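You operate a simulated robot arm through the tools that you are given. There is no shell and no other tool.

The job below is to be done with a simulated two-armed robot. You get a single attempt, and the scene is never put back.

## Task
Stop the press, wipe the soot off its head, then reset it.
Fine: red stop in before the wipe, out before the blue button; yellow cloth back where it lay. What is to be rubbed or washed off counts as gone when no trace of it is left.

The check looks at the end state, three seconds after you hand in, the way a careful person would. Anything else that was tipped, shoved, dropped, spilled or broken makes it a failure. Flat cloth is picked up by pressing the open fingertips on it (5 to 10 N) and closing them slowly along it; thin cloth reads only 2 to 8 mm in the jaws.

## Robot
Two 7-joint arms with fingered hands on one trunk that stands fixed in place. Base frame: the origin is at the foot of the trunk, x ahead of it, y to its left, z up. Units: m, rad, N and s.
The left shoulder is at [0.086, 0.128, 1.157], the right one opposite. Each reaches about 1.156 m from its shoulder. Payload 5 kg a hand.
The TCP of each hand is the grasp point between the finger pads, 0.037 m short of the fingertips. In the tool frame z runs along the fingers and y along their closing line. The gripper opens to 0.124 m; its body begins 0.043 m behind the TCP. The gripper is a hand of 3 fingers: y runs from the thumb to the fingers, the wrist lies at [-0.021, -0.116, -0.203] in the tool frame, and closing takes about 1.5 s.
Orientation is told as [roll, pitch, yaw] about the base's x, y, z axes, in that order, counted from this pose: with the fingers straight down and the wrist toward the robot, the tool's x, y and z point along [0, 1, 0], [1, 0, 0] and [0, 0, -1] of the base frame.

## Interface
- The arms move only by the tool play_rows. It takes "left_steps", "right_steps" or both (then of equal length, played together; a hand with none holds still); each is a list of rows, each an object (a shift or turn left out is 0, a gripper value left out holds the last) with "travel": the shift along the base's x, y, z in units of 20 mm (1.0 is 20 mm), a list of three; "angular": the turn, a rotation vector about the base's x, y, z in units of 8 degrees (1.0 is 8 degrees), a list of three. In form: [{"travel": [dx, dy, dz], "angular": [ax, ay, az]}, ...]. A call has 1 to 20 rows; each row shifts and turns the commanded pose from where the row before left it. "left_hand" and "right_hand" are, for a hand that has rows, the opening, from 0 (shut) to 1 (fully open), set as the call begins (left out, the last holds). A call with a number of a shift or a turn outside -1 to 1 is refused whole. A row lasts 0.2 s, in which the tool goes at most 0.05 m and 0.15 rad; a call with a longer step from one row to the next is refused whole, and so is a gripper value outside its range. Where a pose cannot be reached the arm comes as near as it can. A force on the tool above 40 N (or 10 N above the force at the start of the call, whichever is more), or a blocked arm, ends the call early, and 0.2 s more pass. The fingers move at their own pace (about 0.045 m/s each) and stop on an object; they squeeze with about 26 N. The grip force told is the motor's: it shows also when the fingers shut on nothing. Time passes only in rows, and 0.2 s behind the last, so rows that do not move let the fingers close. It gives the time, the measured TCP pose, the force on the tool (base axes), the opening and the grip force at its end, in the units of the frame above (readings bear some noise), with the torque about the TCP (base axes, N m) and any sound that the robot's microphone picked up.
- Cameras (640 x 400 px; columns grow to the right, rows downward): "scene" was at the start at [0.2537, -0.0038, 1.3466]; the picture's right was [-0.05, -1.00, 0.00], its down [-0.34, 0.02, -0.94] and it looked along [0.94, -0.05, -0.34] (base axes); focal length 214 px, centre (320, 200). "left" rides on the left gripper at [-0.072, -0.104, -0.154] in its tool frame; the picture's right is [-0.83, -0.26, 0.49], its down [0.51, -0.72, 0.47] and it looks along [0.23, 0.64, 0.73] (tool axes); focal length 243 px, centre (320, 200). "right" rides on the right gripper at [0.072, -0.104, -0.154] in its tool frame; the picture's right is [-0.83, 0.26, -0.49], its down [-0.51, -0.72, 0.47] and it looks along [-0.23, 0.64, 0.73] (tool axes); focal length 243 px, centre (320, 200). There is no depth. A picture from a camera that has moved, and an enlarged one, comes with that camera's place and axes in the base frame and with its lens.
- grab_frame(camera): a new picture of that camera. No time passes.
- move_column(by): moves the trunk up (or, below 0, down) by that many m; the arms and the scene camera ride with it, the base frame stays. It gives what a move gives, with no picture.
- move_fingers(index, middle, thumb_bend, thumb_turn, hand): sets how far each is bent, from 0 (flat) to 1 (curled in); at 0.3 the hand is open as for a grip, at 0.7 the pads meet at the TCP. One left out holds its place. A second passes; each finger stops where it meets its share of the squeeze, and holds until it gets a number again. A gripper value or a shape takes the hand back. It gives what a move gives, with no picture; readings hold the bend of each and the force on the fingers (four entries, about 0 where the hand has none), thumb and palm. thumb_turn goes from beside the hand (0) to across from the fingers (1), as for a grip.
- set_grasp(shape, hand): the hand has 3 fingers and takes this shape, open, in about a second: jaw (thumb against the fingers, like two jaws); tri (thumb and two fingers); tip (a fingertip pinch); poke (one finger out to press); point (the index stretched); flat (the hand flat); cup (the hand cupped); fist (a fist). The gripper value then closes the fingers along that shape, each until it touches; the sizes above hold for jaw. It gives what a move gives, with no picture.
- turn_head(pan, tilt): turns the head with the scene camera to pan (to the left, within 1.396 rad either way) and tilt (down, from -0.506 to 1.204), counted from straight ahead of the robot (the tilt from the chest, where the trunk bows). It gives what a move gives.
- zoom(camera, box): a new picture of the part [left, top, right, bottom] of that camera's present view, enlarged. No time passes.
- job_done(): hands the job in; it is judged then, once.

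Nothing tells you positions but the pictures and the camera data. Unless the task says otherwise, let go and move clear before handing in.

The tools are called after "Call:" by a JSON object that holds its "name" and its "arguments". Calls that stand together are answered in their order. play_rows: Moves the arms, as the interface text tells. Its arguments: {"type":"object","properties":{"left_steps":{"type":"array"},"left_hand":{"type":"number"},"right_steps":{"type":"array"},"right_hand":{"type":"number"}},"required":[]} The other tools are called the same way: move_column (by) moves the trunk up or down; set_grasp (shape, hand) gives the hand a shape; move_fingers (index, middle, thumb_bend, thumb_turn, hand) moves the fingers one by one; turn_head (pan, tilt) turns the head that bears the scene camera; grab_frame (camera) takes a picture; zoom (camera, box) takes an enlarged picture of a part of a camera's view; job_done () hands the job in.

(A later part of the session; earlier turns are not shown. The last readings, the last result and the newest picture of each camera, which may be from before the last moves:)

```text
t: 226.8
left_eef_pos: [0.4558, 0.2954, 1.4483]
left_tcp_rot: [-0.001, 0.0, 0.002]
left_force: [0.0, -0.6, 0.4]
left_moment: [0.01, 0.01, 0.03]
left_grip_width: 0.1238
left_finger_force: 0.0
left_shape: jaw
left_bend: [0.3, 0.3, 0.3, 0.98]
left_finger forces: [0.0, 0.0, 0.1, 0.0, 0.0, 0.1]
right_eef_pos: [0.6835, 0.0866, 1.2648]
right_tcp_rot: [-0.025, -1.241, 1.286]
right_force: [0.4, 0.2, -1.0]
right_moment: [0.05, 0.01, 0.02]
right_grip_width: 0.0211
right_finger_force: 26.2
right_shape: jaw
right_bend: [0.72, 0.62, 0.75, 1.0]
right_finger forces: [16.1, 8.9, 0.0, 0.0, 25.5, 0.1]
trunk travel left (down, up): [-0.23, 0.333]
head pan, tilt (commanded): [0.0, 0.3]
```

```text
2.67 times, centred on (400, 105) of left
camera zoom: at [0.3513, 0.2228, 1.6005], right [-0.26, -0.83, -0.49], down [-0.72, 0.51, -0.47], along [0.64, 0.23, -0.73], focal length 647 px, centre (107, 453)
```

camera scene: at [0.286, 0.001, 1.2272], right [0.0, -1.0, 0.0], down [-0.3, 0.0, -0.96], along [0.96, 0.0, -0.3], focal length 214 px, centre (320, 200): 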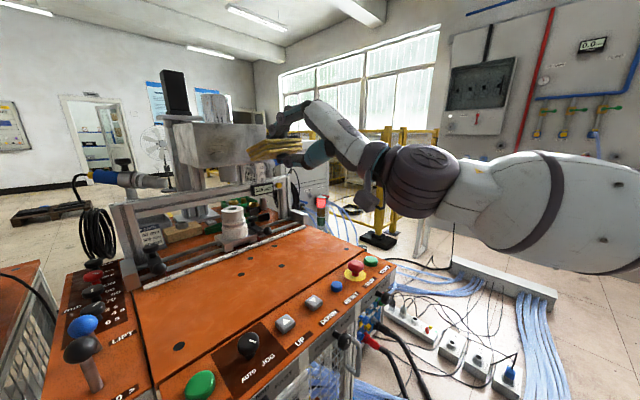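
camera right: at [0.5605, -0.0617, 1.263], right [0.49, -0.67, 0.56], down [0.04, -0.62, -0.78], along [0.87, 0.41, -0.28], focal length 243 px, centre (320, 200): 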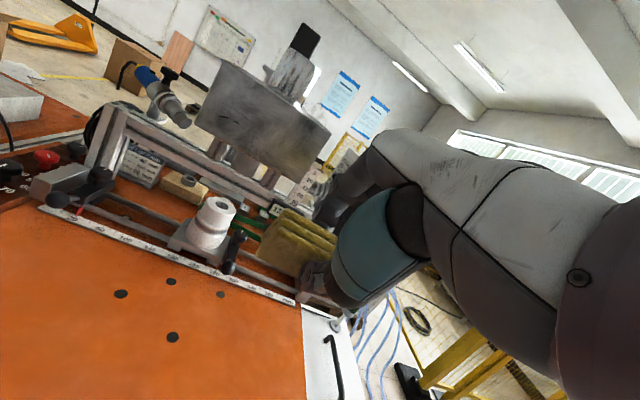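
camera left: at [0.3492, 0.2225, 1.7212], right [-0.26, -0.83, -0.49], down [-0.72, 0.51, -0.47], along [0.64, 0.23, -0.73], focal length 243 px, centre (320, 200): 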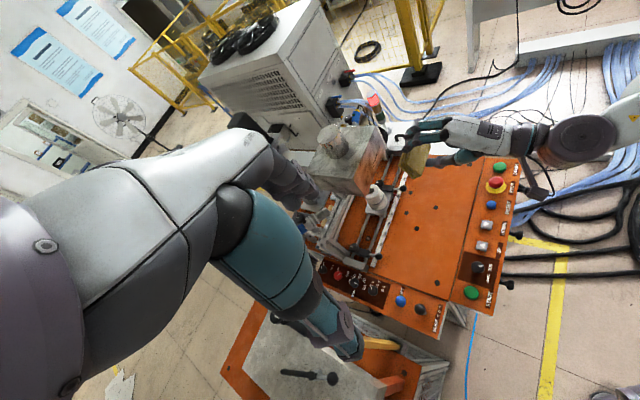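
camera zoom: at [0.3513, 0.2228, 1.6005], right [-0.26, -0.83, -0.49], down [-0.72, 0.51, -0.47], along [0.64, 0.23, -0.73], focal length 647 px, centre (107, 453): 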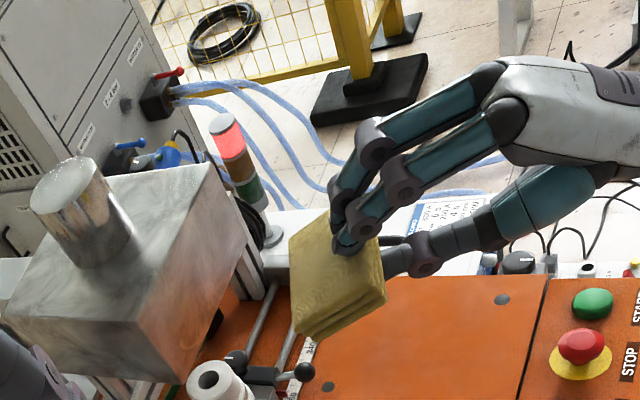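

The face looks completely clean now. I pull the hand away to the right and inspect the whole head closely for any trace.

Call:
{"name": "play_rows", "arguments": {"right_steps": [{"travel": [-0.3, -1, 0.3]}, {"travel": [-0.3, -1, 0.3]}, {"travel": [-0.3, -1, 0]}, {"travel": [0, -1, 0], "angular": [0, 0, -1]}, {"travel": [0, -1, 0], "angular": [0, 0, -1]}, {"travel": [0, 0, 0], "angular": [0, 0, -1]}, {"travel": [0, 0, 0]}]}}

Call:
{"name": "zoom", "arguments": {"camera": "scene", "box": [190, 110, 250, 170]}}

Call:
{"name": "zoom", "arguments": {"camera": "scene", "box": [225, 110, 285, 170]}}

Call:
{"name": "zoom", "arguments": {"camera": "left", "box": [300, 80, 400, 180]}}

Call:
{"name": "grab_frame", "arguments": {"camera": "right"}}

```text
t: 228.4
left_eef_pos: [0.4552, 0.2953, 1.449]
left_tcp_rot: [0.0, -0.001, 0.002]
left_force: [0.6, -0.5, -0.7]
left_moment: [0.05, 0.0, 0.01]
left_grip_width: 0.1238
left_finger_force: 0.1
left_shape: jaw
left_bend: [0.3, 0.3, 0.3, 0.98]
left_finger forces: [0.0, 0.0, 0.0, 0.1, 0.1, 0.1]
right_eef_pos: [0.6661, -0.0159, 1.2757]
right_tcp_rot: [-0.022, -1.241, 0.861]
right_force: [-0.5, 0.1, -0.3]
right_moment: [0.02, 0.04, 0.02]
right_grip_width: 0.0213
right_finger_force: 25.7
right_shape: jaw
right_bend: [0.72, 0.62, 0.75, 1.0]
right_finger forces: [15.9, 8.8, 0.0, 0.0, 25.3, 0.0]
trunk travel left (down, up): [-0.23, 0.333]
head pan, tilt (commanded): [0.0, 0.3]
```

```text
6.67 times, centred on (220, 140) of scene
camera zoom: at [0.2866, 0.0004, 1.2269], right [0.0, -1.0, 0.0], down [-0.3, 0.0, -0.96], along [0.96, 0.0, -0.3], focal length 1430 px, centre (987, 600)
```

zoom: 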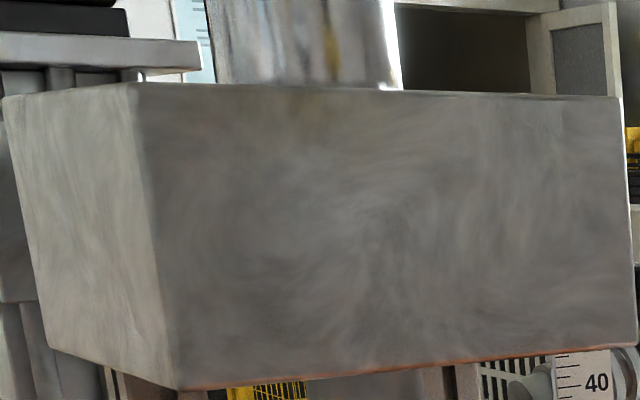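

```text
6.67 times, centred on (255, 140) of scene
camera zoom: at [0.2866, 0.0004, 1.2269], right [0.0, -1.0, 0.0], down [-0.3, 0.0, -0.96], along [0.96, 0.0, -0.3], focal length 1430 px, centre (753, 600)
```

zoom: 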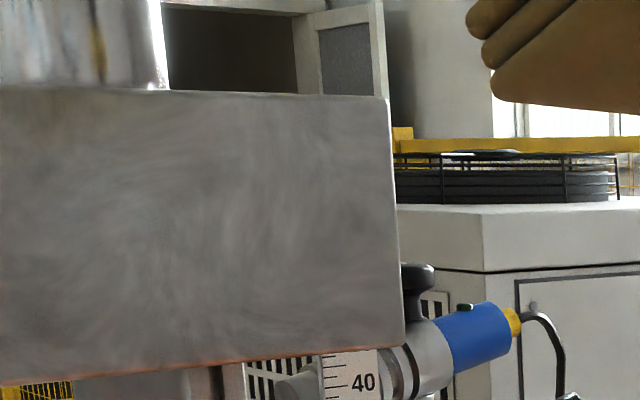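

```text
4.00 times, centred on (350, 130) of left
camera zoom: at [0.3508, 0.2214, 1.6008], right [-0.26, -0.83, -0.49], down [-0.72, 0.51, -0.47], along [0.64, 0.23, -0.73], focal length 970 px, centre (200, 480)
```

zoom: 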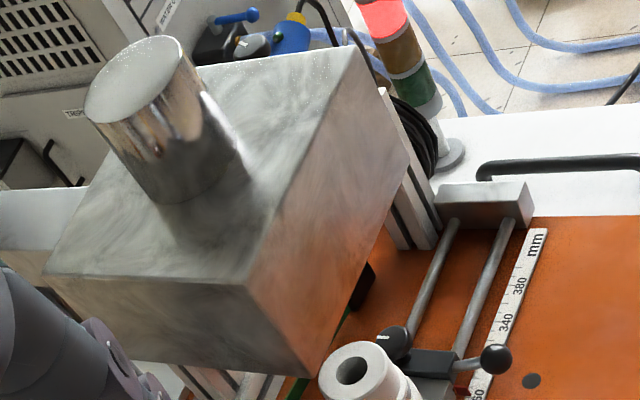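

```text
taken
camera right: at [0.4929, -0.1029, 1.2272], right [0.36, -0.83, 0.41], down [0.52, -0.18, -0.83], along [0.77, 0.52, 0.37], focal length 243 px, centre (320, 200)
```

right: 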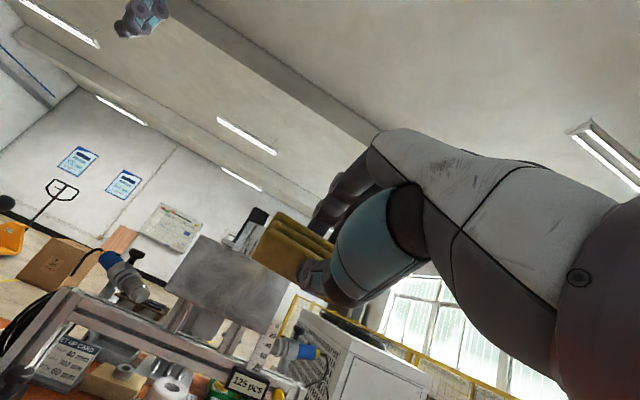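

The head is clean on every visible side. Now I return the cloth: trunk back to start height, hand turned fingers-down over the table.

Call:
{"name": "move_column", "arguments": {"by": 0.12}}

Call:
{"name": "play_rows", "arguments": {"right_steps": [{"travel": [0, 0, 0], "angular": [0, 0, -1]}, {"travel": [0.2, -0.1, -0.8], "angular": [-0.633, 0.774, 0]}, {"travel": [0.2, -0.1, -0.8], "angular": [-0.633, 0.774, 0]}, {"travel": [0.3, -0.1, -0.8], "angular": [-0.633, 0.774, 0]}, {"travel": [0.4, -0.1, -0.8], "angular": [-0.633, 0.774, 0]}, {"travel": [0.4, -0.1, -0.8], "angular": [-0.633, 0.774, 0]}, {"travel": [0.5, -0.1, -0.8], "angular": [-0.633, 0.774, 0]}, {"travel": [0.5, -0.1, -0.8], "angular": [-0.633, 0.774, 0]}, {"travel": [0.5, -0.1, -0.8], "angular": [-0.633, 0.774, 0]}, {"travel": [0.5, -0.1, -0.8], "angular": [-0.57, 0.69, 0]}, {"travel": [0.6, -0.1, -0.9]}, {"travel": [0.6, -0.1, -0.9]}, {"travel": [0.6, 0, -0.9]}, {"travel": [0.6, 0, -0.9]}, {"travel": [0.5, 0, -0.9]}, {"travel": [0, 0, 0]}]}}

Call:
{"name": "grab_frame", "arguments": {"camera": "scene"}}

Call:
{"name": "zoom", "arguments": {"camera": "left", "box": [380, 80, 520, 210]}}

```text
t: 229.9
left_eef_pos: [0.4546, 0.2953, 1.5681]
left_tcp_rot: [0.0, 0.0, 0.001]
left_force: [0.3, -0.2, 0.7]
left_moment: [0.0, 0.01, -0.03]
left_grip_width: 0.1237
left_finger_force: 0.1
left_shape: jaw
left_bend: [0.3, 0.3, 0.3, 0.98]
left_finger forces: [0.1, 0.0, 0.0, 0.0, 0.1, 0.0]
right_eef_pos: [0.6659, -0.0159, 1.3959]
right_tcp_rot: [-0.023, -1.239, 0.863]
right_force: [-0.3, -0.3, -1.0]
right_moment: [0.01, -0.02, -0.01]
right_grip_width: 0.0213
right_finger_force: 25.9
right_shape: jaw
right_bend: [0.72, 0.62, 0.75, 1.0]
right_finger forces: [15.8, 8.9, 0.1, 0.0, 25.2, 0.0]
trunk travel left (down, up): [-0.35, 0.213]
head pan, tilt (commanded): [0.0, 0.3]
```

```text
t: 233.3
left_eef_pos: [0.4542, 0.2954, 1.5686]
left_tcp_rot: [0.001, -0.001, 0.001]
left_force: [0.1, -0.2, 0.2]
left_moment: [-0.01, -0.02, -0.05]
left_grip_width: 0.1238
left_finger_force: 0.1
left_shape: jaw
left_bend: [0.3, 0.3, 0.3, 0.98]
left_finger forces: [0.0, 0.0, 0.0, 0.0, 0.0, 0.1]
right_eef_pos: [0.79, -0.0399, 1.1728]
right_tcp_rot: [-0.006, -0.077, 0.684]
right_force: [0.2, -0.3, -1.0]
right_moment: [0.0, 0.0, -0.02]
right_grip_width: 0.0215
right_finger_force: 25.9
right_shape: jaw
right_bend: [0.72, 0.62, 0.75, 1.0]
right_finger forces: [15.7, 9.0, 0.0, 0.1, 24.6, 0.1]
right hand out of reach, approached as far as the arm can: row 6, 7
trunk travel left (down, up): [-0.35, 0.213]
head pan, tilt (commanded): [0.0, 0.3]
```

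```text
taken
camera scene: at [0.2536, 0.0011, 1.3511], right [0.0, -1.0, 0.0], down [-0.3, 0.0, -0.96], along [0.96, 0.0, -0.3], focal length 214 px, centre (320, 200)
```

scene: 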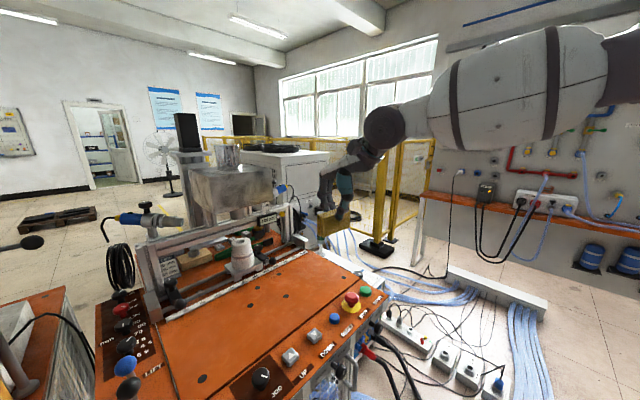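

```text
3.08 times, centred on (450, 145) of left
camera zoom: at [0.35, 0.2223, 1.721], right [-0.26, -0.83, -0.49], down [-0.72, 0.51, -0.47], along [0.64, 0.23, -0.73], focal length 746 px, centre (-80, 369)
```

zoom: 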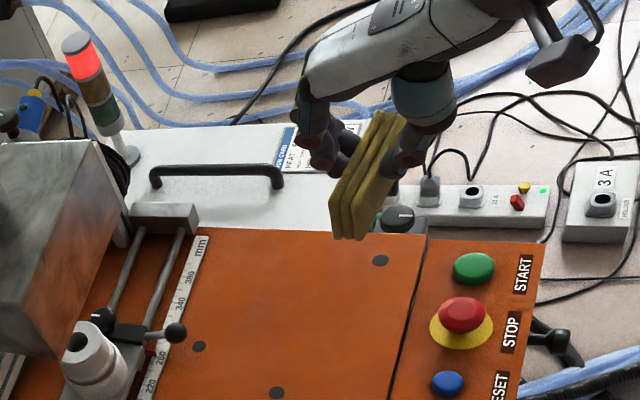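

Call:
{"name": "play_rows", "arguments": {"right_steps": [{"travel": [0, 0, -0.6], "angular": [-0.34, 0.43, 0]}, {"travel": [0.02, 0, -1]}, {"travel": [0.02, 0, -1]}, {"travel": [0.02, 0, -1]}, {"travel": [0.02, 0, -1]}, {"travel": [0.02, 0, -1]}, {"travel": [0, 0, -1]}, {"travel": [0, 0, -1]}, {"travel": [0, 0, 0]}]}}

Call:
{"name": "zoom", "arguments": {"camera": "scene", "box": [290, 200, 380, 290]}}

Call:
{"name": "zoom", "arguments": {"camera": "left", "box": [400, 110, 520, 210]}}

Call:
{"name": "zoom", "arguments": {"camera": "right", "box": [200, 180, 380, 340]}}

```text
t: 235.3
left_eef_pos: [0.4533, 0.2966, 1.5693]
left_tcp_rot: [0.001, 0.0, 0.002]
left_force: [-0.4, -0.4, 0.7]
left_moment: [-0.01, -0.01, -0.04]
left_grip_width: 0.1235
left_finger_force: 0.0
left_shape: jaw
left_bend: [0.3, 0.3, 0.3, 0.98]
left_finger forces: [0.0, 0.0, 0.1, 0.0, 0.0, 0.1]
right_eef_pos: [0.7926, -0.0395, 1.02]
right_tcp_rot: [-0.004, -0.001, 0.686]
right_force: [0.7, 0.4, -1.3]
right_moment: [0.02, 0.03, 0.0]
right_grip_width: 0.0209
right_finger_force: 26.7
right_shape: jaw
right_bend: [0.72, 0.62, 0.75, 1.0]
right_finger forces: [15.6, 9.0, 0.0, 0.0, 24.6, 0.0]
trunk travel left (down, up): [-0.35, 0.213]
head pan, tilt (commanded): [0.0, 0.3]
```

```text
4.44 times, centred on (335, 245) of scene
camera zoom: at [0.2537, 0.0011, 1.3511], right [0.0, -1.0, 0.0], down [-0.3, 0.0, -0.96], along [0.96, 0.0, -0.3], focal length 953 px, centre (253, 0)
```

zoom: 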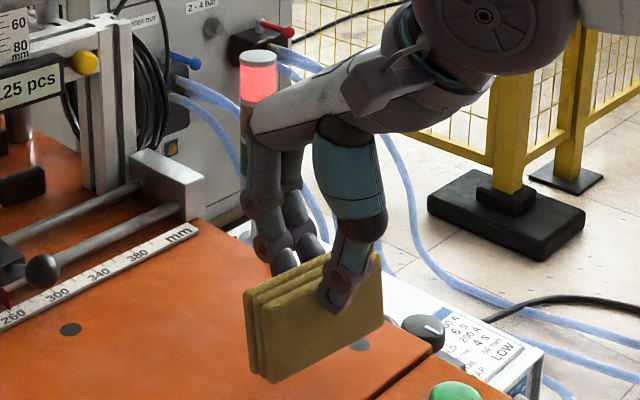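

```text
4.00 times, centred on (460, 160) of left
camera zoom: at [0.3501, 0.2224, 1.7209], right [-0.26, -0.83, -0.49], down [-0.72, 0.51, -0.47], along [0.64, 0.23, -0.73], focal length 970 px, centre (-240, 360)
```

zoom: 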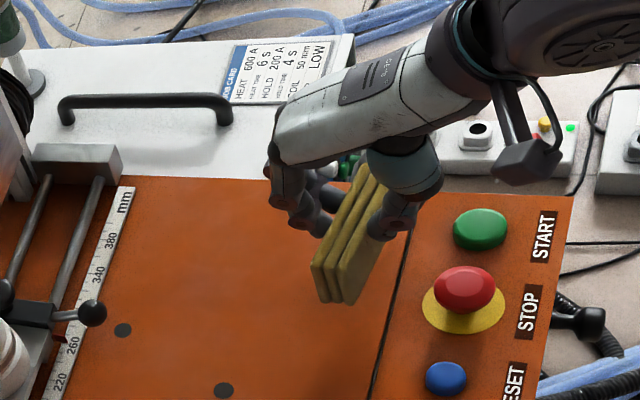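

```text
2.50 times, centred on (290, 260) of right
camera zoom: at [0.6658, -0.0507, 1.1726], right [0.73, -0.48, 0.5], down [-0.24, -0.85, -0.47], along [0.65, 0.22, -0.73], focal length 606 px, centre (395, 50)
```

zoom: 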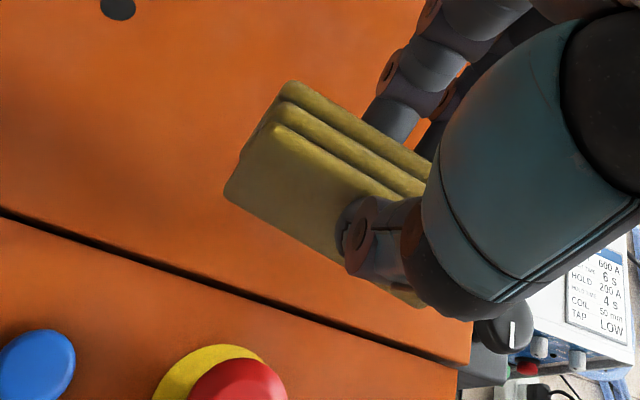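

The pad is tilted in the grip (left end lower). I lower it until it touches and press gently so it squares up on its edge.

Call:
{"name": "play_rows", "arguments": {"right_steps": [{"travel": [0, 0, -0.9]}, {"travel": [0, 0, -0.5]}, {"travel": [0, 0, -0.3]}, {"travel": [0, 0, -0.15]}, {"travel": [0, 0, -0.15]}, {"travel": [0, 0, 0]}]}}

```text
t: 236.7
left_eef_pos: [0.4536, 0.2955, 1.5681]
left_tcp_rot: [0.001, -0.002, 0.001]
left_force: [0.1, -0.5, 0.1]
left_moment: [0.01, 0.01, -0.01]
left_grip_width: 0.1238
left_finger_force: 0.1
left_shape: jaw
left_bend: [0.3, 0.3, 0.3, 0.98]
left_finger forces: [0.0, 0.1, 0.0, 0.0, 0.0, 0.0]
right_eef_pos: [0.7924, -0.0399, 0.9816]
right_tcp_rot: [-0.003, -0.001, 0.686]
right_force: [1.7, -3.2, 7.9]
right_moment: [0.08, -0.01, -0.04]
right_grip_width: 0.0214
right_finger_force: 26.2
right_shape: jaw
right_bend: [0.73, 0.62, 0.75, 1.0]
right_finger forces: [17.8, 8.6, 0.0, 0.0, 27.2, 0.0]
trunk travel left (down, up): [-0.35, 0.213]
head pan, tilt (commanded): [0.0, 0.3]
```

Call:
{"name": "play_rows", "arguments": {"right_steps": [{"travel": [0, 0, -0.12]}, {"travel": [0, 0, -0.12]}, {"travel": [0, 0, -0.12]}, {"travel": [0, 0, 0]}]}}

Call:
{"name": "zoom", "arguments": {"camera": "scene", "box": [290, 210, 380, 300]}}

```text
t: 237.7
left_eef_pos: [0.4535, 0.2954, 1.5693]
left_tcp_rot: [0.001, -0.003, 0.003]
left_force: [0.6, 0.0, -0.3]
left_moment: [0.02, 0.03, 0.01]
left_grip_width: 0.1237
left_finger_force: 0.0
left_shape: jaw
left_bend: [0.3, 0.3, 0.3, 0.98]
left_finger forces: [0.0, 0.0, 0.1, 0.0, 0.1, 0.0]
right_eef_pos: [0.7929, -0.04, 0.9801]
right_tcp_rot: [-0.005, -0.012, 0.685]
right_force: [-7.0, -4.7, 23.5]
right_moment: [-0.16, 0.4, -0.07]
right_grip_width: 0.0225
right_finger_force: 25.8
right_shape: jaw
right_bend: [0.73, 0.62, 0.75, 1.0]
right_finger forces: [16.4, 7.6, 0.0, 0.0, 33.1, 0.1]
trunk travel left (down, up): [-0.35, 0.213]
head pan, tilt (commanded): [0.0, 0.3]
stopped in row 4 (right hand): the force on the tool passed its limit at 41 N (the readings are from after the stop); the commanded pose is now the measured one
```

```text
4.44 times, centred on (335, 255) of scene
camera zoom: at [0.2524, 0.0008, 1.3512], right [0.0, -1.0, 0.0], down [-0.29, 0.0, -0.96], along [0.96, 0.0, -0.29], focal length 953 px, centre (253, -44)
```

zoom: 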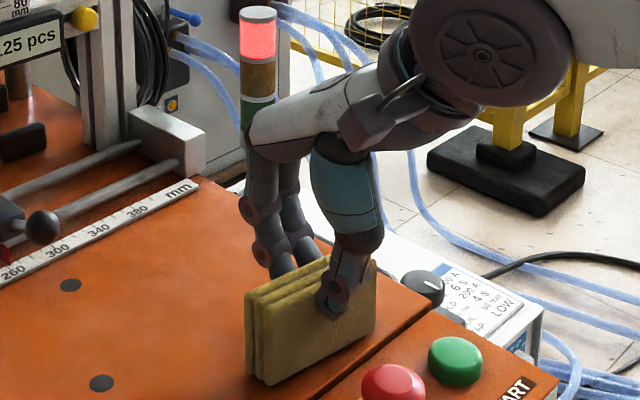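

It's squared up on its edge (the force limit tripped at 41 N, no harm seen). I relieve it slightly and open.

Call:
{"name": "play_rows", "arguments": {"right_steps": [{"travel": [0, 0, 0.1]}, {"travel": [0, 0, 0.1]}, {"travel": [0, 0, 0]}]}}

Call:
{"name": "play_rows", "arguments": {"right_steps": [{"travel": [0, 0, 0]}, {"travel": [0, 0, 0]}, {"travel": [0, 0, 0]}, {"travel": [0, 0, 0]}, {"travel": [0, 0, 0]}], "right_hand": 0.48}}

Call:
{"name": "zoom", "arguments": {"camera": "scene", "box": [290, 210, 380, 300]}}

Call:
{"name": "zoom", "arguments": {"camera": "left", "box": [400, 110, 520, 210]}}

Call:
{"name": "zoom", "arguments": {"camera": "right", "box": [200, 180, 380, 340]}}

```text
t: 238.5
left_eef_pos: [0.4535, 0.2949, 1.569]
left_tcp_rot: [0.0, -0.003, 0.001]
left_force: [0.8, 0.3, 0.3]
left_moment: [0.0, 0.01, -0.02]
left_grip_width: 0.1235
left_finger_force: 0.1
left_shape: jaw
left_bend: [0.3, 0.3, 0.3, 0.98]
left_finger forces: [0.0, 0.1, 0.0, 0.0, 0.1, 0.0]
right_eef_pos: [0.7927, -0.0394, 0.9802]
right_tcp_rot: [-0.004, -0.005, 0.685]
right_force: [-2.6, -0.4, 10.2]
right_moment: [0.01, 0.11, -0.02]
right_grip_width: 0.0222
right_finger_force: 25.7
right_shape: jaw
right_bend: [0.73, 0.62, 0.75, 1.0]
right_finger forces: [17.4, 8.5, 0.0, 0.0, 28.4, 0.0]
trunk travel left (down, up): [-0.35, 0.213]
head pan, tilt (commanded): [0.0, 0.3]
```

```text
t: 239.7
left_eef_pos: [0.4548, 0.2959, 1.5686]
left_tcp_rot: [0.001, 0.0, 0.002]
left_force: [0.6, -0.2, 0.0]
left_moment: [0.03, 0.0, 0.02]
left_grip_width: 0.1236
left_finger_force: 0.1
left_shape: jaw
left_bend: [0.3, 0.3, 0.3, 0.98]
left_finger forces: [0.1, 0.0, 0.1, 0.1, 0.1, 0.0]
right_eef_pos: [0.7959, -0.0396, 0.9804]
right_tcp_rot: [-0.004, -0.008, 0.683]
right_force: [-0.1, 0.4, 0.3]
right_moment: [0.04, -0.01, -0.01]
right_grip_width: 0.059
right_finger_force: 0.1
right_shape: jaw
right_bend: [0.74, 0.46, 0.71, 1.0]
right_finger forces: [0.0, 0.0, 0.0, 0.1, 0.0, 0.1]
trunk travel left (down, up): [-0.35, 0.213]
head pan, tilt (commanded): [0.0, 0.3]
```

```text
4.44 times, centred on (335, 255) of scene
camera zoom: at [0.254, 0.001, 1.351], right [0.0, -1.0, 0.0], down [-0.3, 0.0, -0.96], along [0.96, 0.0, -0.3], focal length 953 px, centre (253, -44)
```

zoom: 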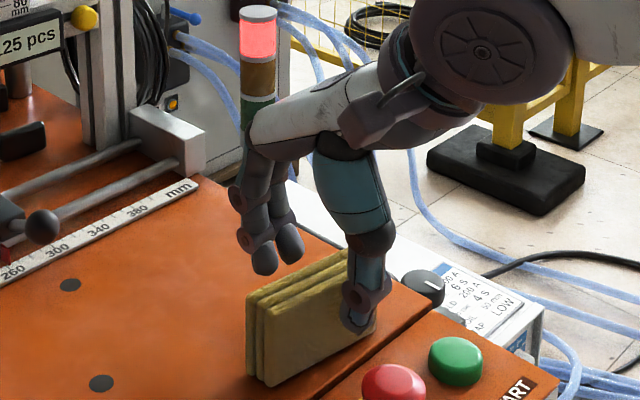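

```text
4.00 times, centred on (460, 160) of left
camera zoom: at [0.3505, 0.2222, 1.7208], right [-0.26, -0.83, -0.49], down [-0.72, 0.51, -0.47], along [0.64, 0.23, -0.73], focal length 970 px, centre (-240, 360)
```

zoom: 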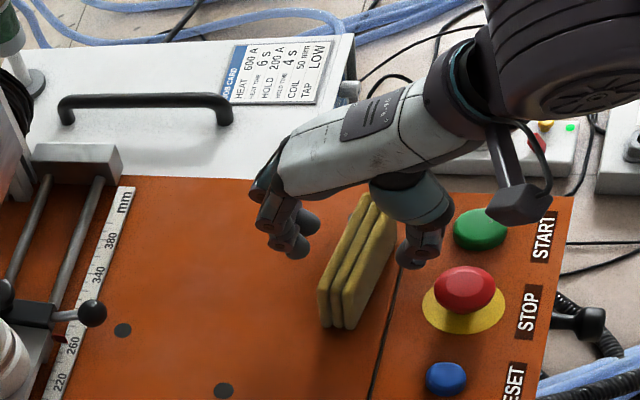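

```text
2.50 times, centred on (290, 260) of right
camera zoom: at [0.6672, -0.0506, 1.1326], right [0.72, -0.48, 0.5], down [-0.24, -0.85, -0.47], along [0.65, 0.23, -0.73], focal length 606 px, centre (395, 50)
```

zoom: 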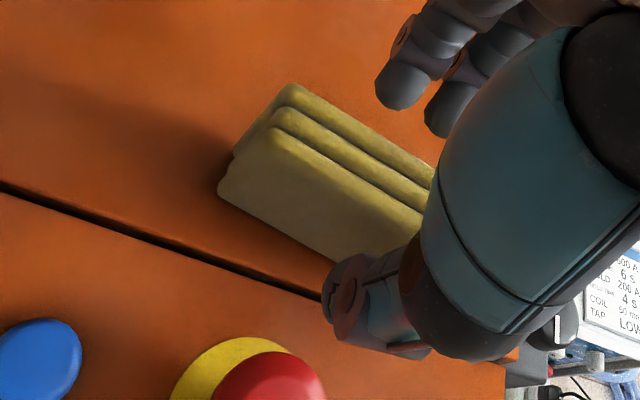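

The pad stands well placed for tipping over onto its original spot (its far lower edge is the pivot). I raise the hand, switch to the poke shape, and look again.

Call:
{"name": "play_rows", "arguments": {"right_steps": [{"travel": [0, 0, 0.5]}, {"travel": [0, 0, 1]}, {"travel": [0, 0, 1]}, {"travel": [0, 0, 1]}, {"travel": [0, 0, 0.5]}, {"travel": [0, 0, 0]}]}}

Call:
{"name": "set_grasp", "arguments": {"shape": "poke", "hand": "right"}}

Call:
{"name": "play_rows", "arguments": {"right_steps": [{"travel": [-0.4, -0.3, 0]}, {"travel": [-0.5, -0.4, 0]}, {"travel": [-0.5, -0.4, 0]}, {"travel": [-0.2, -0.15, 0]}, {"travel": [0, 0, 0]}]}}

Call:
{"name": "zoom", "arguments": {"camera": "scene", "box": [290, 200, 380, 290]}}

Call:
{"name": "zoom", "arguments": {"camera": "left", "box": [400, 110, 520, 210]}}

Call:
{"name": "grab_frame", "arguments": {"camera": "right"}}

```text
t: 241.1
left_eef_pos: [0.4552, 0.2949, 1.5689]
left_tcp_rot: [-0.001, 0.0, 0.003]
left_force: [-0.7, -0.5, 0.2]
left_moment: [0.04, -0.01, -0.02]
left_grip_width: 0.124
left_finger_force: 0.2
left_shape: jaw
left_bend: [0.3, 0.3, 0.3, 0.98]
left_finger forces: [0.0, 0.0, 0.0, 0.0, 0.1, 0.0]
right_eef_pos: [0.7942, -0.0392, 1.0608]
right_tcp_rot: [-0.004, -0.008, 0.685]
right_force: [0.1, -0.9, -0.4]
right_moment: [0.01, 0.02, 0.01]
right_grip_width: 0.0591
right_finger_force: 0.0
right_shape: jaw
right_bend: [0.74, 0.46, 0.71, 1.0]
right_finger forces: [0.0, 0.0, 0.0, 0.0, 0.1, 0.0]
trunk travel left (down, up): [-0.35, 0.213]
head pan, tilt (commanded): [0.0, 0.3]
```

```text
t: 242.0
left_eef_pos: [0.455, 0.2953, 1.5679]
left_tcp_rot: [0.001, 0.001, 0.002]
left_force: [-0.3, 0.4, -0.4]
left_moment: [0.04, -0.01, 0.02]
left_grip_width: 0.1236
left_finger_force: 0.1
left_shape: jaw
left_bend: [0.3, 0.3, 0.3, 0.98]
left_finger forces: [0.1, 0.1, 0.0, 0.0, 0.0, 0.0]
right_eef_pos: [0.7934, -0.0392, 1.0613]
right_tcp_rot: [-0.003, -0.007, 0.684]
right_force: [-0.9, -0.2, -0.7]
right_moment: [0.03, -0.03, 0.03]
right_grip_width: 0.0001
right_finger_force: 0.0
right_shape: poke
right_bend: [0.7, 0.7, 1.0, 1.0]
right_finger forces: [0.0, 0.1, 0.0, 0.0, 0.1, 0.0]
trunk travel left (down, up): [-0.35, 0.213]
head pan, tilt (commanded): [0.0, 0.3]
```

```text
t: 243.2
left_eef_pos: [0.4529, 0.2958, 1.5692]
left_tcp_rot: [-0.001, -0.001, 0.001]
left_force: [0.6, 0.0, -0.8]
left_moment: [0.01, 0.01, 0.01]
left_grip_width: 0.1238
left_finger_force: 0.1
left_shape: jaw
left_bend: [0.3, 0.3, 0.3, 0.98]
left_finger forces: [0.0, 0.0, 0.1, 0.1, 0.0, 0.0]
right_eef_pos: [0.7638, -0.0649, 1.0598]
right_tcp_rot: [-0.004, -0.004, 0.683]
right_force: [-0.7, 0.2, -0.7]
right_moment: [-0.04, 0.01, 0.01]
right_grip_width: 0.0
right_finger_force: 0.1
right_shape: poke
right_bend: [0.7, 0.7, 1.0, 1.0]
right_finger forces: [0.0, 0.0, 0.0, 0.1, 0.0, 0.1]
trunk travel left (down, up): [-0.35, 0.213]
head pan, tilt (commanded): [0.0, 0.3]
```

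```text
4.44 times, centred on (335, 245) of scene
camera zoom: at [0.2541, 0.0011, 1.351], right [0.0, -1.0, 0.0], down [-0.3, 0.0, -0.96], along [0.96, 0.0, -0.3], focal length 953 px, centre (253, 0)
```

zoom: 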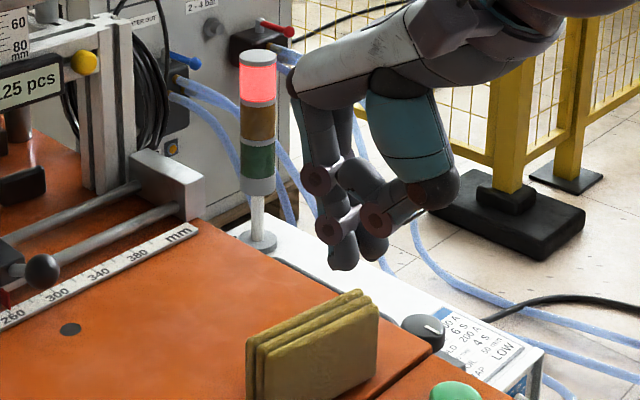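

```text
4.00 times, centred on (460, 160) of left
camera zoom: at [0.3507, 0.2223, 1.7208], right [-0.26, -0.83, -0.49], down [-0.72, 0.51, -0.47], along [0.64, 0.23, -0.73], focal length 970 px, centre (-240, 360)
```

zoom: 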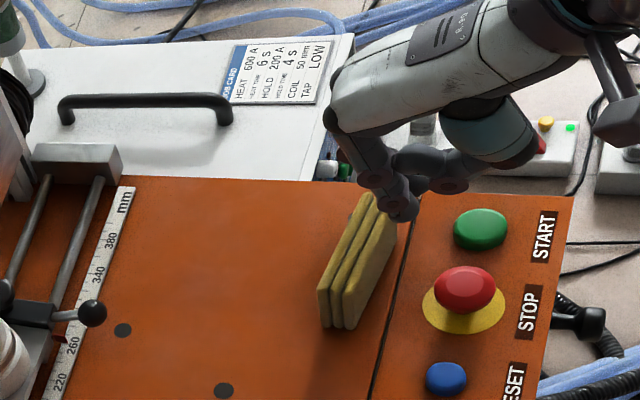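

```text
taken
camera right: at [0.6354, -0.0757, 1.2127], right [0.72, -0.48, 0.5], down [-0.24, -0.85, -0.47], along [0.65, 0.23, -0.73], focal length 243 px, centre (320, 200)
```

right: 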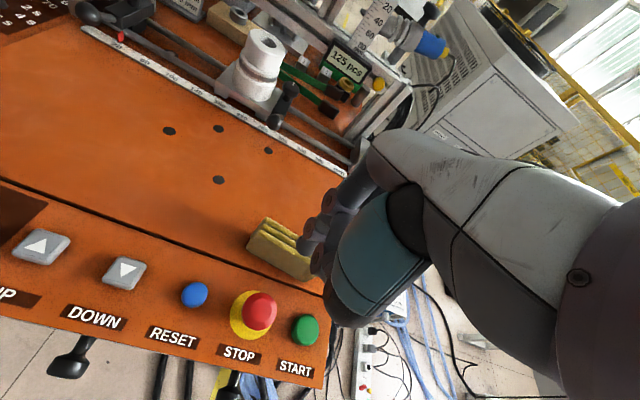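

The fingertips are 2 cm on the near side of the pad, centred along it. I lower to near its top and push it gently toward the far side.

Call:
{"name": "play_rows", "arguments": {"right_steps": [{"travel": [0, 0, -1]}, {"travel": [0, 0, -1]}, {"travel": [0, 0, -1]}, {"travel": [0, 0, -0.65]}, {"travel": [0, 0, 0]}]}}

Call:
{"name": "zoom", "arguments": {"camera": "left", "box": [400, 110, 520, 210]}}

Call:
{"name": "zoom", "arguments": {"camera": "scene", "box": [290, 210, 380, 300]}}

```text
t: 244.4
left_eef_pos: [0.4554, 0.2959, 1.5676]
left_tcp_rot: [-0.001, 0.0, 0.002]
left_force: [-0.4, 0.1, -0.7]
left_moment: [0.04, 0.03, 0.0]
left_grip_width: 0.1234
left_finger_force: 0.0
left_shape: jaw
left_bend: [0.3, 0.3, 0.3, 0.98]
left_finger forces: [0.0, 0.1, 0.0, 0.0, 0.0, 0.1]
right_eef_pos: [0.761, -0.0635, 0.9874]
right_tcp_rot: [-0.006, -0.008, 0.684]
right_force: [0.1, -0.2, 0.1]
right_moment: [0.01, -0.02, 0.01]
right_grip_width: 0.0
right_finger_force: 0.1
right_shape: poke
right_bend: [0.7, 0.7, 1.0, 1.0]
right_finger forces: [0.0, 0.0, 0.1, 0.0, 0.0, 0.0]
trunk travel left (down, up): [-0.35, 0.213]
head pan, tilt (commanded): [0.0, 0.3]
```

```text
4.00 times, centred on (460, 160) of left
camera zoom: at [0.3501, 0.2221, 1.721], right [-0.26, -0.83, -0.49], down [-0.72, 0.51, -0.47], along [0.64, 0.23, -0.73], focal length 970 px, centre (-240, 360)
```

zoom: 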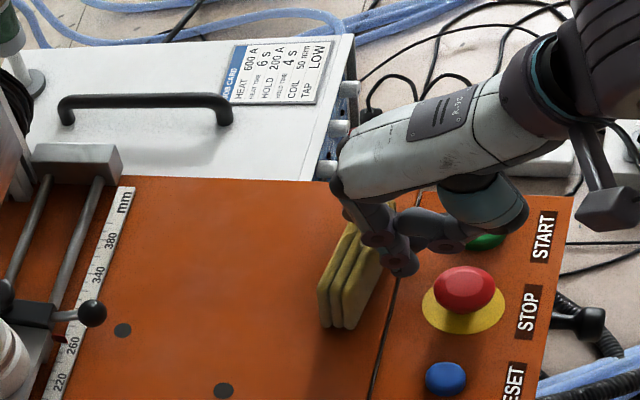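

```text
4.44 times, centred on (335, 255) of scene
camera zoom: at [0.2537, 0.0009, 1.3511], right [0.0, -1.0, 0.0], down [-0.3, 0.0, -0.96], along [0.96, 0.0, -0.3], focal length 953 px, centre (253, -44)
```

zoom: 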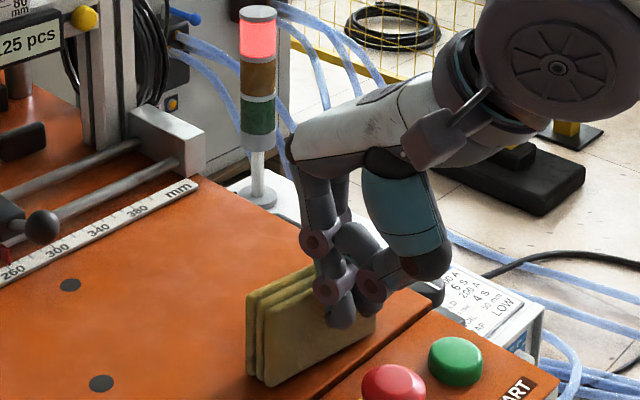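

Positioned. I push slowly in the far direction.

Call:
{"name": "play_rows", "arguments": {"right_steps": [{"travel": [0.23, 0.19, 0]}, {"travel": [0.23, 0.19, 0]}, {"travel": [0.23, 0.19, 0]}, {"travel": [0.23, 0.19, 0]}, {"travel": [0.23, 0.19, 0]}, {"travel": [0.23, 0.19, 0]}, {"travel": [0, 0, 0]}]}}

Call:
{"name": "zoom", "arguments": {"camera": "left", "box": [400, 110, 520, 210]}}

Call:
{"name": "zoom", "arguments": {"camera": "scene", "box": [290, 210, 380, 300]}}

```text
t: 246.0
left_eef_pos: [0.4531, 0.2962, 1.5683]
left_tcp_rot: [0.002, -0.002, 0.003]
left_force: [-0.1, -0.3, 0.0]
left_moment: [0.02, -0.01, -0.01]
left_grip_width: 0.1235
left_finger_force: 0.1
left_shape: jaw
left_bend: [0.3, 0.3, 0.3, 0.98]
left_finger forces: [0.0, 0.0, 0.0, 0.0, 0.0, 0.0]
right_eef_pos: [0.7897, -0.0414, 0.9872]
right_tcp_rot: [-0.006, -0.007, 0.683]
right_force: [0.7, -0.1, -0.6]
right_moment: [-0.01, 0.01, 0.01]
right_grip_width: 0.0002
right_finger_force: 0.0
right_shape: poke
right_bend: [0.7, 0.7, 1.0, 1.0]
right_finger forces: [0.0, 0.0, 0.0, 0.0, 0.0, 0.1]
trunk travel left (down, up): [-0.35, 0.213]
head pan, tilt (commanded): [0.0, 0.3]
```

```text
4.00 times, centred on (460, 160) of left
camera zoom: at [0.3494, 0.222, 1.7211], right [-0.26, -0.83, -0.49], down [-0.72, 0.51, -0.47], along [0.64, 0.23, -0.73], focal length 970 px, centre (-240, 360)
```

zoom: 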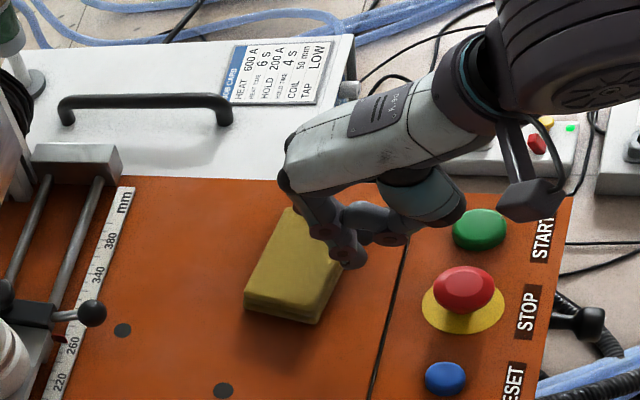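

```text
4.44 times, centred on (335, 255) of scene
camera zoom: at [0.2532, 0.0009, 1.3511], right [0.0, -1.0, 0.0], down [-0.3, 0.0, -0.96], along [0.96, 0.0, -0.3], focal length 953 px, centre (253, -44)
```

zoom: 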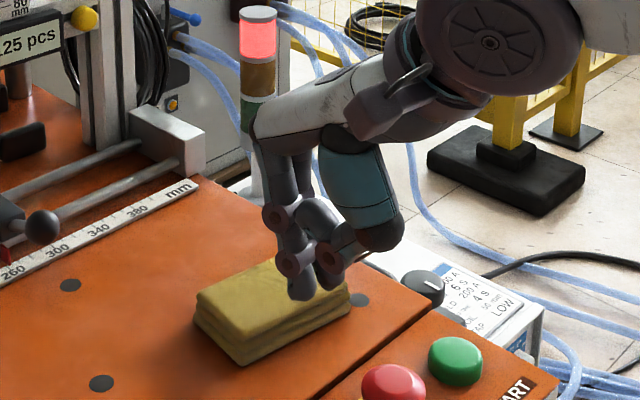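

It tipped over and lies flat. I raise the hand clear and compare its position with the original.

Call:
{"name": "play_rows", "arguments": {"right_steps": [{"travel": [0, 0, 1]}, {"travel": [0, 0, 1]}, {"travel": [-0.5, -0.5, 1]}, {"travel": [-1, -1, 1]}, {"travel": [-1, -1, 1]}, {"travel": [-1, -1, 1]}, {"travel": [-0.5, -0.5, 1]}, {"travel": [0, 0, 0]}]}}

Call:
{"name": "turn_head", "arguments": {"pan": -0.052, "tilt": 0.347}}

Call:
{"name": "zoom", "arguments": {"camera": "scene", "box": [290, 240, 370, 320]}}

Call:
{"name": "grab_frame", "arguments": {"camera": "right"}}

Call:
{"name": "zoom", "arguments": {"camera": "left", "box": [400, 110, 520, 210]}}

```text
t: 247.8
left_eef_pos: [0.4546, 0.2964, 1.567]
left_tcp_rot: [0.001, 0.001, 0.001]
left_force: [0.0, 0.2, 0.1]
left_moment: [-0.01, 0.01, 0.0]
left_grip_width: 0.1233
left_finger_force: 0.0
left_shape: jaw
left_bend: [0.3, 0.3, 0.3, 0.98]
left_finger forces: [0.0, 0.0, 0.0, 0.0, 0.1, 0.0]
right_eef_pos: [0.71, -0.1223, 1.1259]
right_tcp_rot: [-0.004, -0.005, 0.684]
right_force: [0.3, 1.0, 0.0]
right_moment: [-0.01, -0.02, 0.0]
right_grip_width: 0.0
right_finger_force: 0.0
right_shape: poke
right_bend: [0.7, 0.7, 1.0, 1.0]
right_finger forces: [0.2, 0.1, 0.0, 0.1, 0.0, 0.0]
trunk travel left (down, up): [-0.35, 0.213]
head pan, tilt (commanded): [0.0, 0.3]
```

```text
t: 248.5
left_eef_pos: [0.4543, 0.2956, 1.5691]
left_tcp_rot: [0.0, -0.001, 0.001]
left_force: [-0.8, 0.8, 0.2]
left_moment: [-0.02, 0.02, 0.02]
left_grip_width: 0.1237
left_finger_force: 0.0
left_shape: jaw
left_bend: [0.3, 0.3, 0.3, 0.98]
left_finger forces: [0.0, 0.0, 0.0, 0.1, 0.0, 0.1]
right_eef_pos: [0.7097, -0.1223, 1.125]
right_tcp_rot: [-0.002, -0.008, 0.685]
right_force: [-0.7, 0.4, 0.9]
right_moment: [-0.01, 0.01, -0.02]
right_grip_width: 0.0001
right_finger_force: 0.1
right_shape: poke
right_bend: [0.7, 0.7, 1.0, 1.0]
right_finger forces: [0.0, 0.0, 0.0, 0.1, 0.0, 0.0]
trunk travel left (down, up): [-0.35, 0.213]
head pan, tilt (commanded): [-0.052, 0.347]
```

```text
5.00 times, centred on (330, 280) of scene
camera zoom: at [0.254, -0.0038, 1.3466], right [-0.05, -1.0, 0.0], down [-0.34, 0.02, -0.94], along [0.94, -0.05, -0.34], focal length 1072 px, centre (270, -200)
```

zoom: 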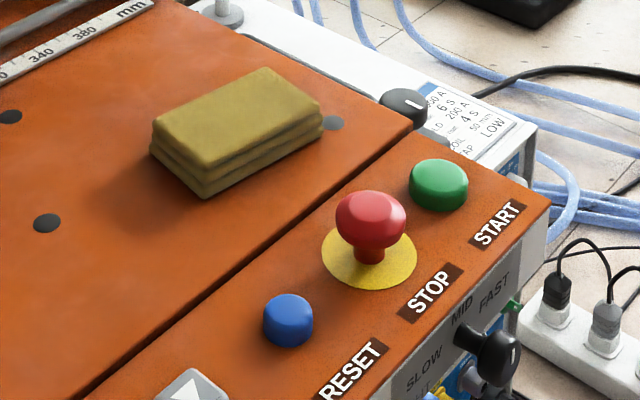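

```text
taken
camera right: at [0.5829, -0.1337, 1.2784], right [0.72, -0.48, 0.5], down [-0.24, -0.85, -0.47], along [0.65, 0.23, -0.73], focal length 243 px, centre (320, 200)
```

right: 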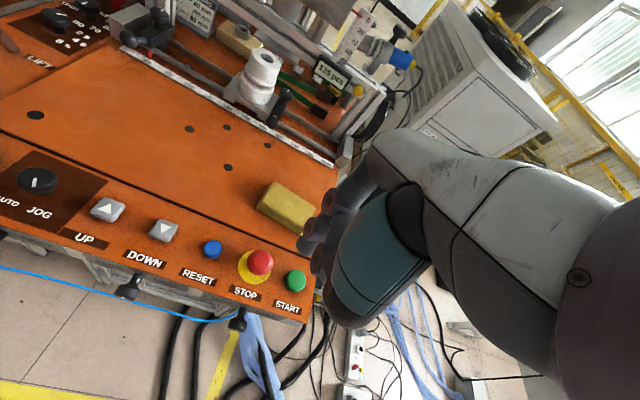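

```text
4.00 times, centred on (460, 160) of left
camera zoom: at [0.3509, 0.2223, 1.7207], right [-0.26, -0.83, -0.49], down [-0.72, 0.51, -0.47], along [0.64, 0.23, -0.73], focal length 970 px, centre (-240, 360)
```

zoom: 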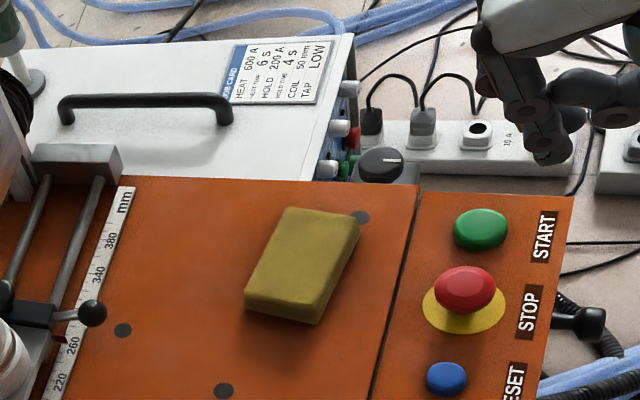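

The cloth is back exactly where it lay (corners within ~2 mm of the first picture). Next is releasing the red stop: I set the hand to jaws, turn to yaw 45° so it closes across the panel, and move above the stop.

Call:
{"name": "set_grasp", "arguments": {"shape": "jaw", "hand": "right"}}

Call:
{"name": "play_rows", "arguments": {"right_steps": [{"travel": [0.2, 0.4, -0.3], "angular": [-0.2, 0.28, 0.7]}, {"travel": [0.2, 0.4, -0.3], "angular": [-0.2, 0.28, 0]}, {"travel": [0.2, 0.4, -0.3]}, {"travel": [0.2, 0.4, -0.3]}, {"travel": [0.3, 0.25, -0.3]}, {"travel": [0, 0, 0]}, {"travel": [0, 0, 0]}], "right_hand": 0.6}}

Call:
{"name": "zoom", "arguments": {"camera": "scene", "box": [280, 210, 400, 320]}}

Call:
{"name": "zoom", "arguments": {"camera": "left", "box": [410, 100, 570, 240]}}

Call:
{"name": "grab_frame", "arguments": {"camera": "right"}}

```text
t: 249.4
left_eef_pos: [0.4544, 0.2958, 1.5679]
left_tcp_rot: [0.001, -0.001, 0.002]
left_force: [0.1, -0.7, -0.7]
left_moment: [-0.05, -0.02, -0.01]
left_grip_width: 0.1239
left_finger_force: 0.0
left_shape: jaw
left_bend: [0.3, 0.3, 0.3, 0.98]
left_finger forces: [0.1, 0.0, 0.0, 0.0, 0.1, 0.0]
right_eef_pos: [0.7094, -0.1221, 1.1261]
right_tcp_rot: [-0.004, -0.007, 0.686]
right_force: [-0.3, 0.4, 0.8]
right_moment: [0.01, -0.01, -0.01]
right_grip_width: 0.1239
right_finger_force: 0.0
right_shape: jaw
right_bend: [0.3, 0.3, 0.3, 0.98]
right_finger forces: [0.1, 0.1, 0.0, 0.1, 0.1, 0.0]
trunk travel left (down, up): [-0.35, 0.213]
head pan, tilt (commanded): [-0.052, 0.347]
```

```text
t: 251.0
left_eef_pos: [0.4556, 0.2959, 1.5687]
left_tcp_rot: [0.0, 0.001, 0.001]
left_force: [0.0, -0.5, 0.3]
left_moment: [0.01, -0.01, 0.03]
left_grip_width: 0.1239
left_finger_force: 0.1
left_shape: jaw
left_bend: [0.3, 0.3, 0.3, 0.98]
left_finger forces: [0.0, 0.0, 0.0, 0.1, 0.0, 0.1]
right_eef_pos: [0.7332, -0.0843, 1.0973]
right_tcp_rot: [0.009, 0.09, 0.782]
right_force: [-0.3, 0.9, 0.4]
right_moment: [0.0, 0.0, -0.04]
right_grip_width: 0.0748
right_finger_force: 0.1
right_shape: jaw
right_bend: [0.73, 0.41, 0.64, 1.0]
right_finger forces: [0.0, 0.0, 0.1, 0.1, 0.0, 0.0]
trunk travel left (down, up): [-0.35, 0.213]
head pan, tilt (commanded): [-0.052, 0.347]
```

```text
3.64 times, centred on (340, 265) of scene
camera zoom: at [0.2539, -0.0038, 1.3466], right [-0.05, -1.0, 0.0], down [-0.34, 0.02, -0.94], along [0.94, -0.05, -0.34], focal length 780 px, centre (247, -36)
```

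zoom: 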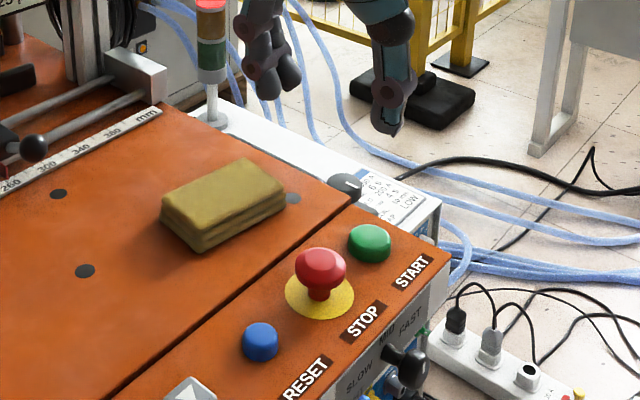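

```text
2.86 times, centred on (490, 170) of left
camera zoom: at [0.3507, 0.2224, 1.7208], right [-0.26, -0.83, -0.49], down [-0.72, 0.51, -0.47], along [0.64, 0.23, -0.73], focal length 693 px, centre (-166, 286)
```

zoom: 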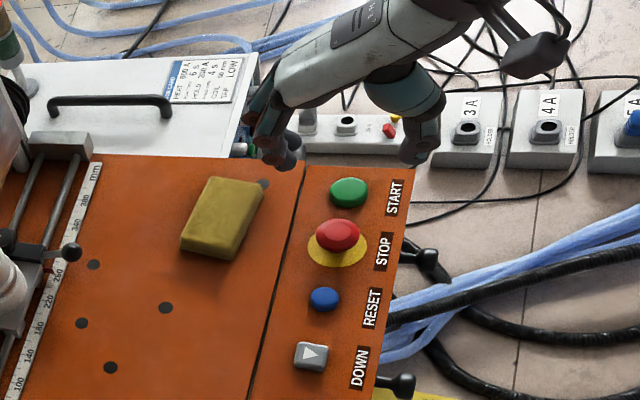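

```text
taken
camera right: at [0.6186, -0.0989, 1.2596], right [0.8, -0.38, 0.46], down [-0.19, -0.89, -0.41], along [0.57, 0.24, -0.79], focal length 243 px, centre (320, 200)
```

right: 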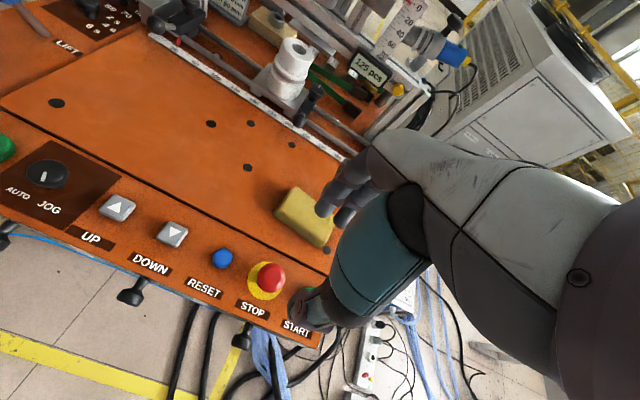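

Centred over the stop. I lower with the fingers straddling it and look before the last bit.

Call:
{"name": "play_rows", "arguments": {"right_steps": [{"travel": [-0.05, -0.05, -1]}, {"travel": [-0.05, 0, -1]}, {"travel": [0, 0, -1]}, {"travel": [0, 0, -1]}, {"travel": [0, 0, -1]}, {"travel": [0, 0, -0.6]}, {"travel": [0, 0, 0]}]}}

Call:
{"name": "zoom", "arguments": {"camera": "scene", "box": [290, 230, 380, 310]}}

Call:
{"name": "zoom", "arguments": {"camera": "left", "box": [450, 120, 550, 220]}}

Call:
{"name": "zoom", "arguments": {"camera": "right", "box": [220, 200, 380, 360]}}

```text
t: 252.6
left_eef_pos: [0.4552, 0.2964, 1.5692]
left_tcp_rot: [0.0, 0.0, 0.0]
left_force: [0.5, -0.5, 0.2]
left_moment: [0.0, 0.01, 0.01]
left_grip_width: 0.1237
left_finger_force: 0.1
left_shape: jaw
left_bend: [0.3, 0.3, 0.3, 0.98]
left_finger forces: [0.0, 0.0, 0.0, 0.1, 0.1, 0.0]
right_eef_pos: [0.7302, -0.0855, 0.9857]
right_tcp_rot: [0.008, 0.089, 0.782]
right_force: [0.1, 0.4, -1.1]
right_moment: [-0.02, 0.01, -0.01]
right_grip_width: 0.0748
right_finger_force: 0.1
right_shape: jaw
right_bend: [0.73, 0.41, 0.64, 1.0]
right_finger forces: [0.1, 0.1, 0.1, 0.0, 0.0, 0.1]
trunk travel left (down, up): [-0.35, 0.213]
head pan, tilt (commanded): [-0.052, 0.347]
```

```text
5.00 times, centred on (335, 270) of scene
camera zoom: at [0.2535, -0.0039, 1.3467], right [-0.05, -1.0, 0.0], down [-0.34, 0.02, -0.94], along [0.94, -0.05, -0.34], focal length 1072 px, centre (245, -150)
```

zoom: 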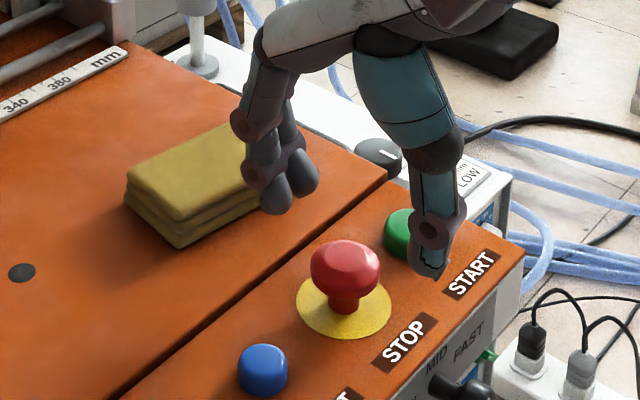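

```text
4.00 times, centred on (500, 170) of left
camera zoom: at [0.3503, 0.2221, 1.7209], right [-0.26, -0.83, -0.49], down [-0.72, 0.51, -0.47], along [0.64, 0.23, -0.73], focal length 970 px, centre (-400, 320)
```

zoom: 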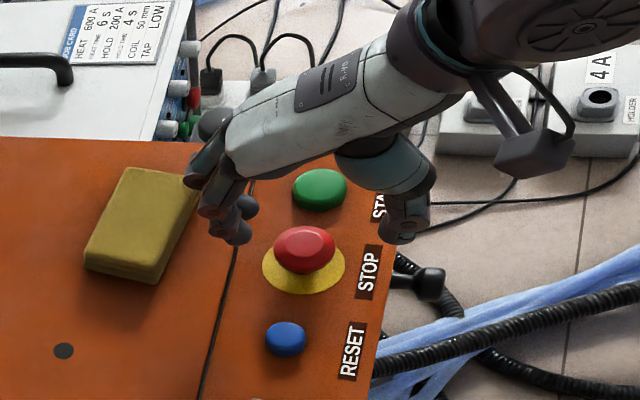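

```text
2.50 times, centred on (300, 280) of right
camera zoom: at [0.616, -0.1008, 1.1475], right [0.8, -0.38, 0.46], down [-0.19, -0.89, -0.41], along [0.57, 0.24, -0.79], focal length 606 px, centre (370, 0)
```

zoom: 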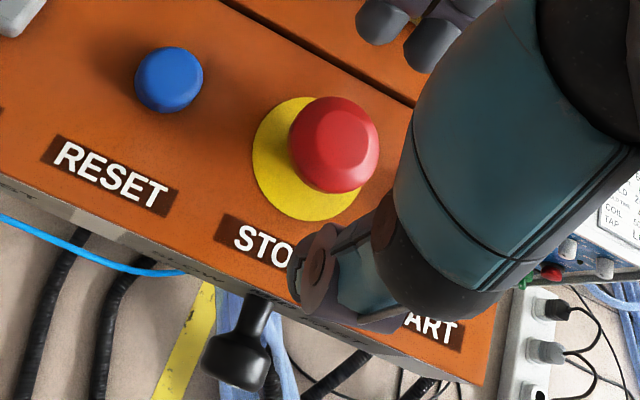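

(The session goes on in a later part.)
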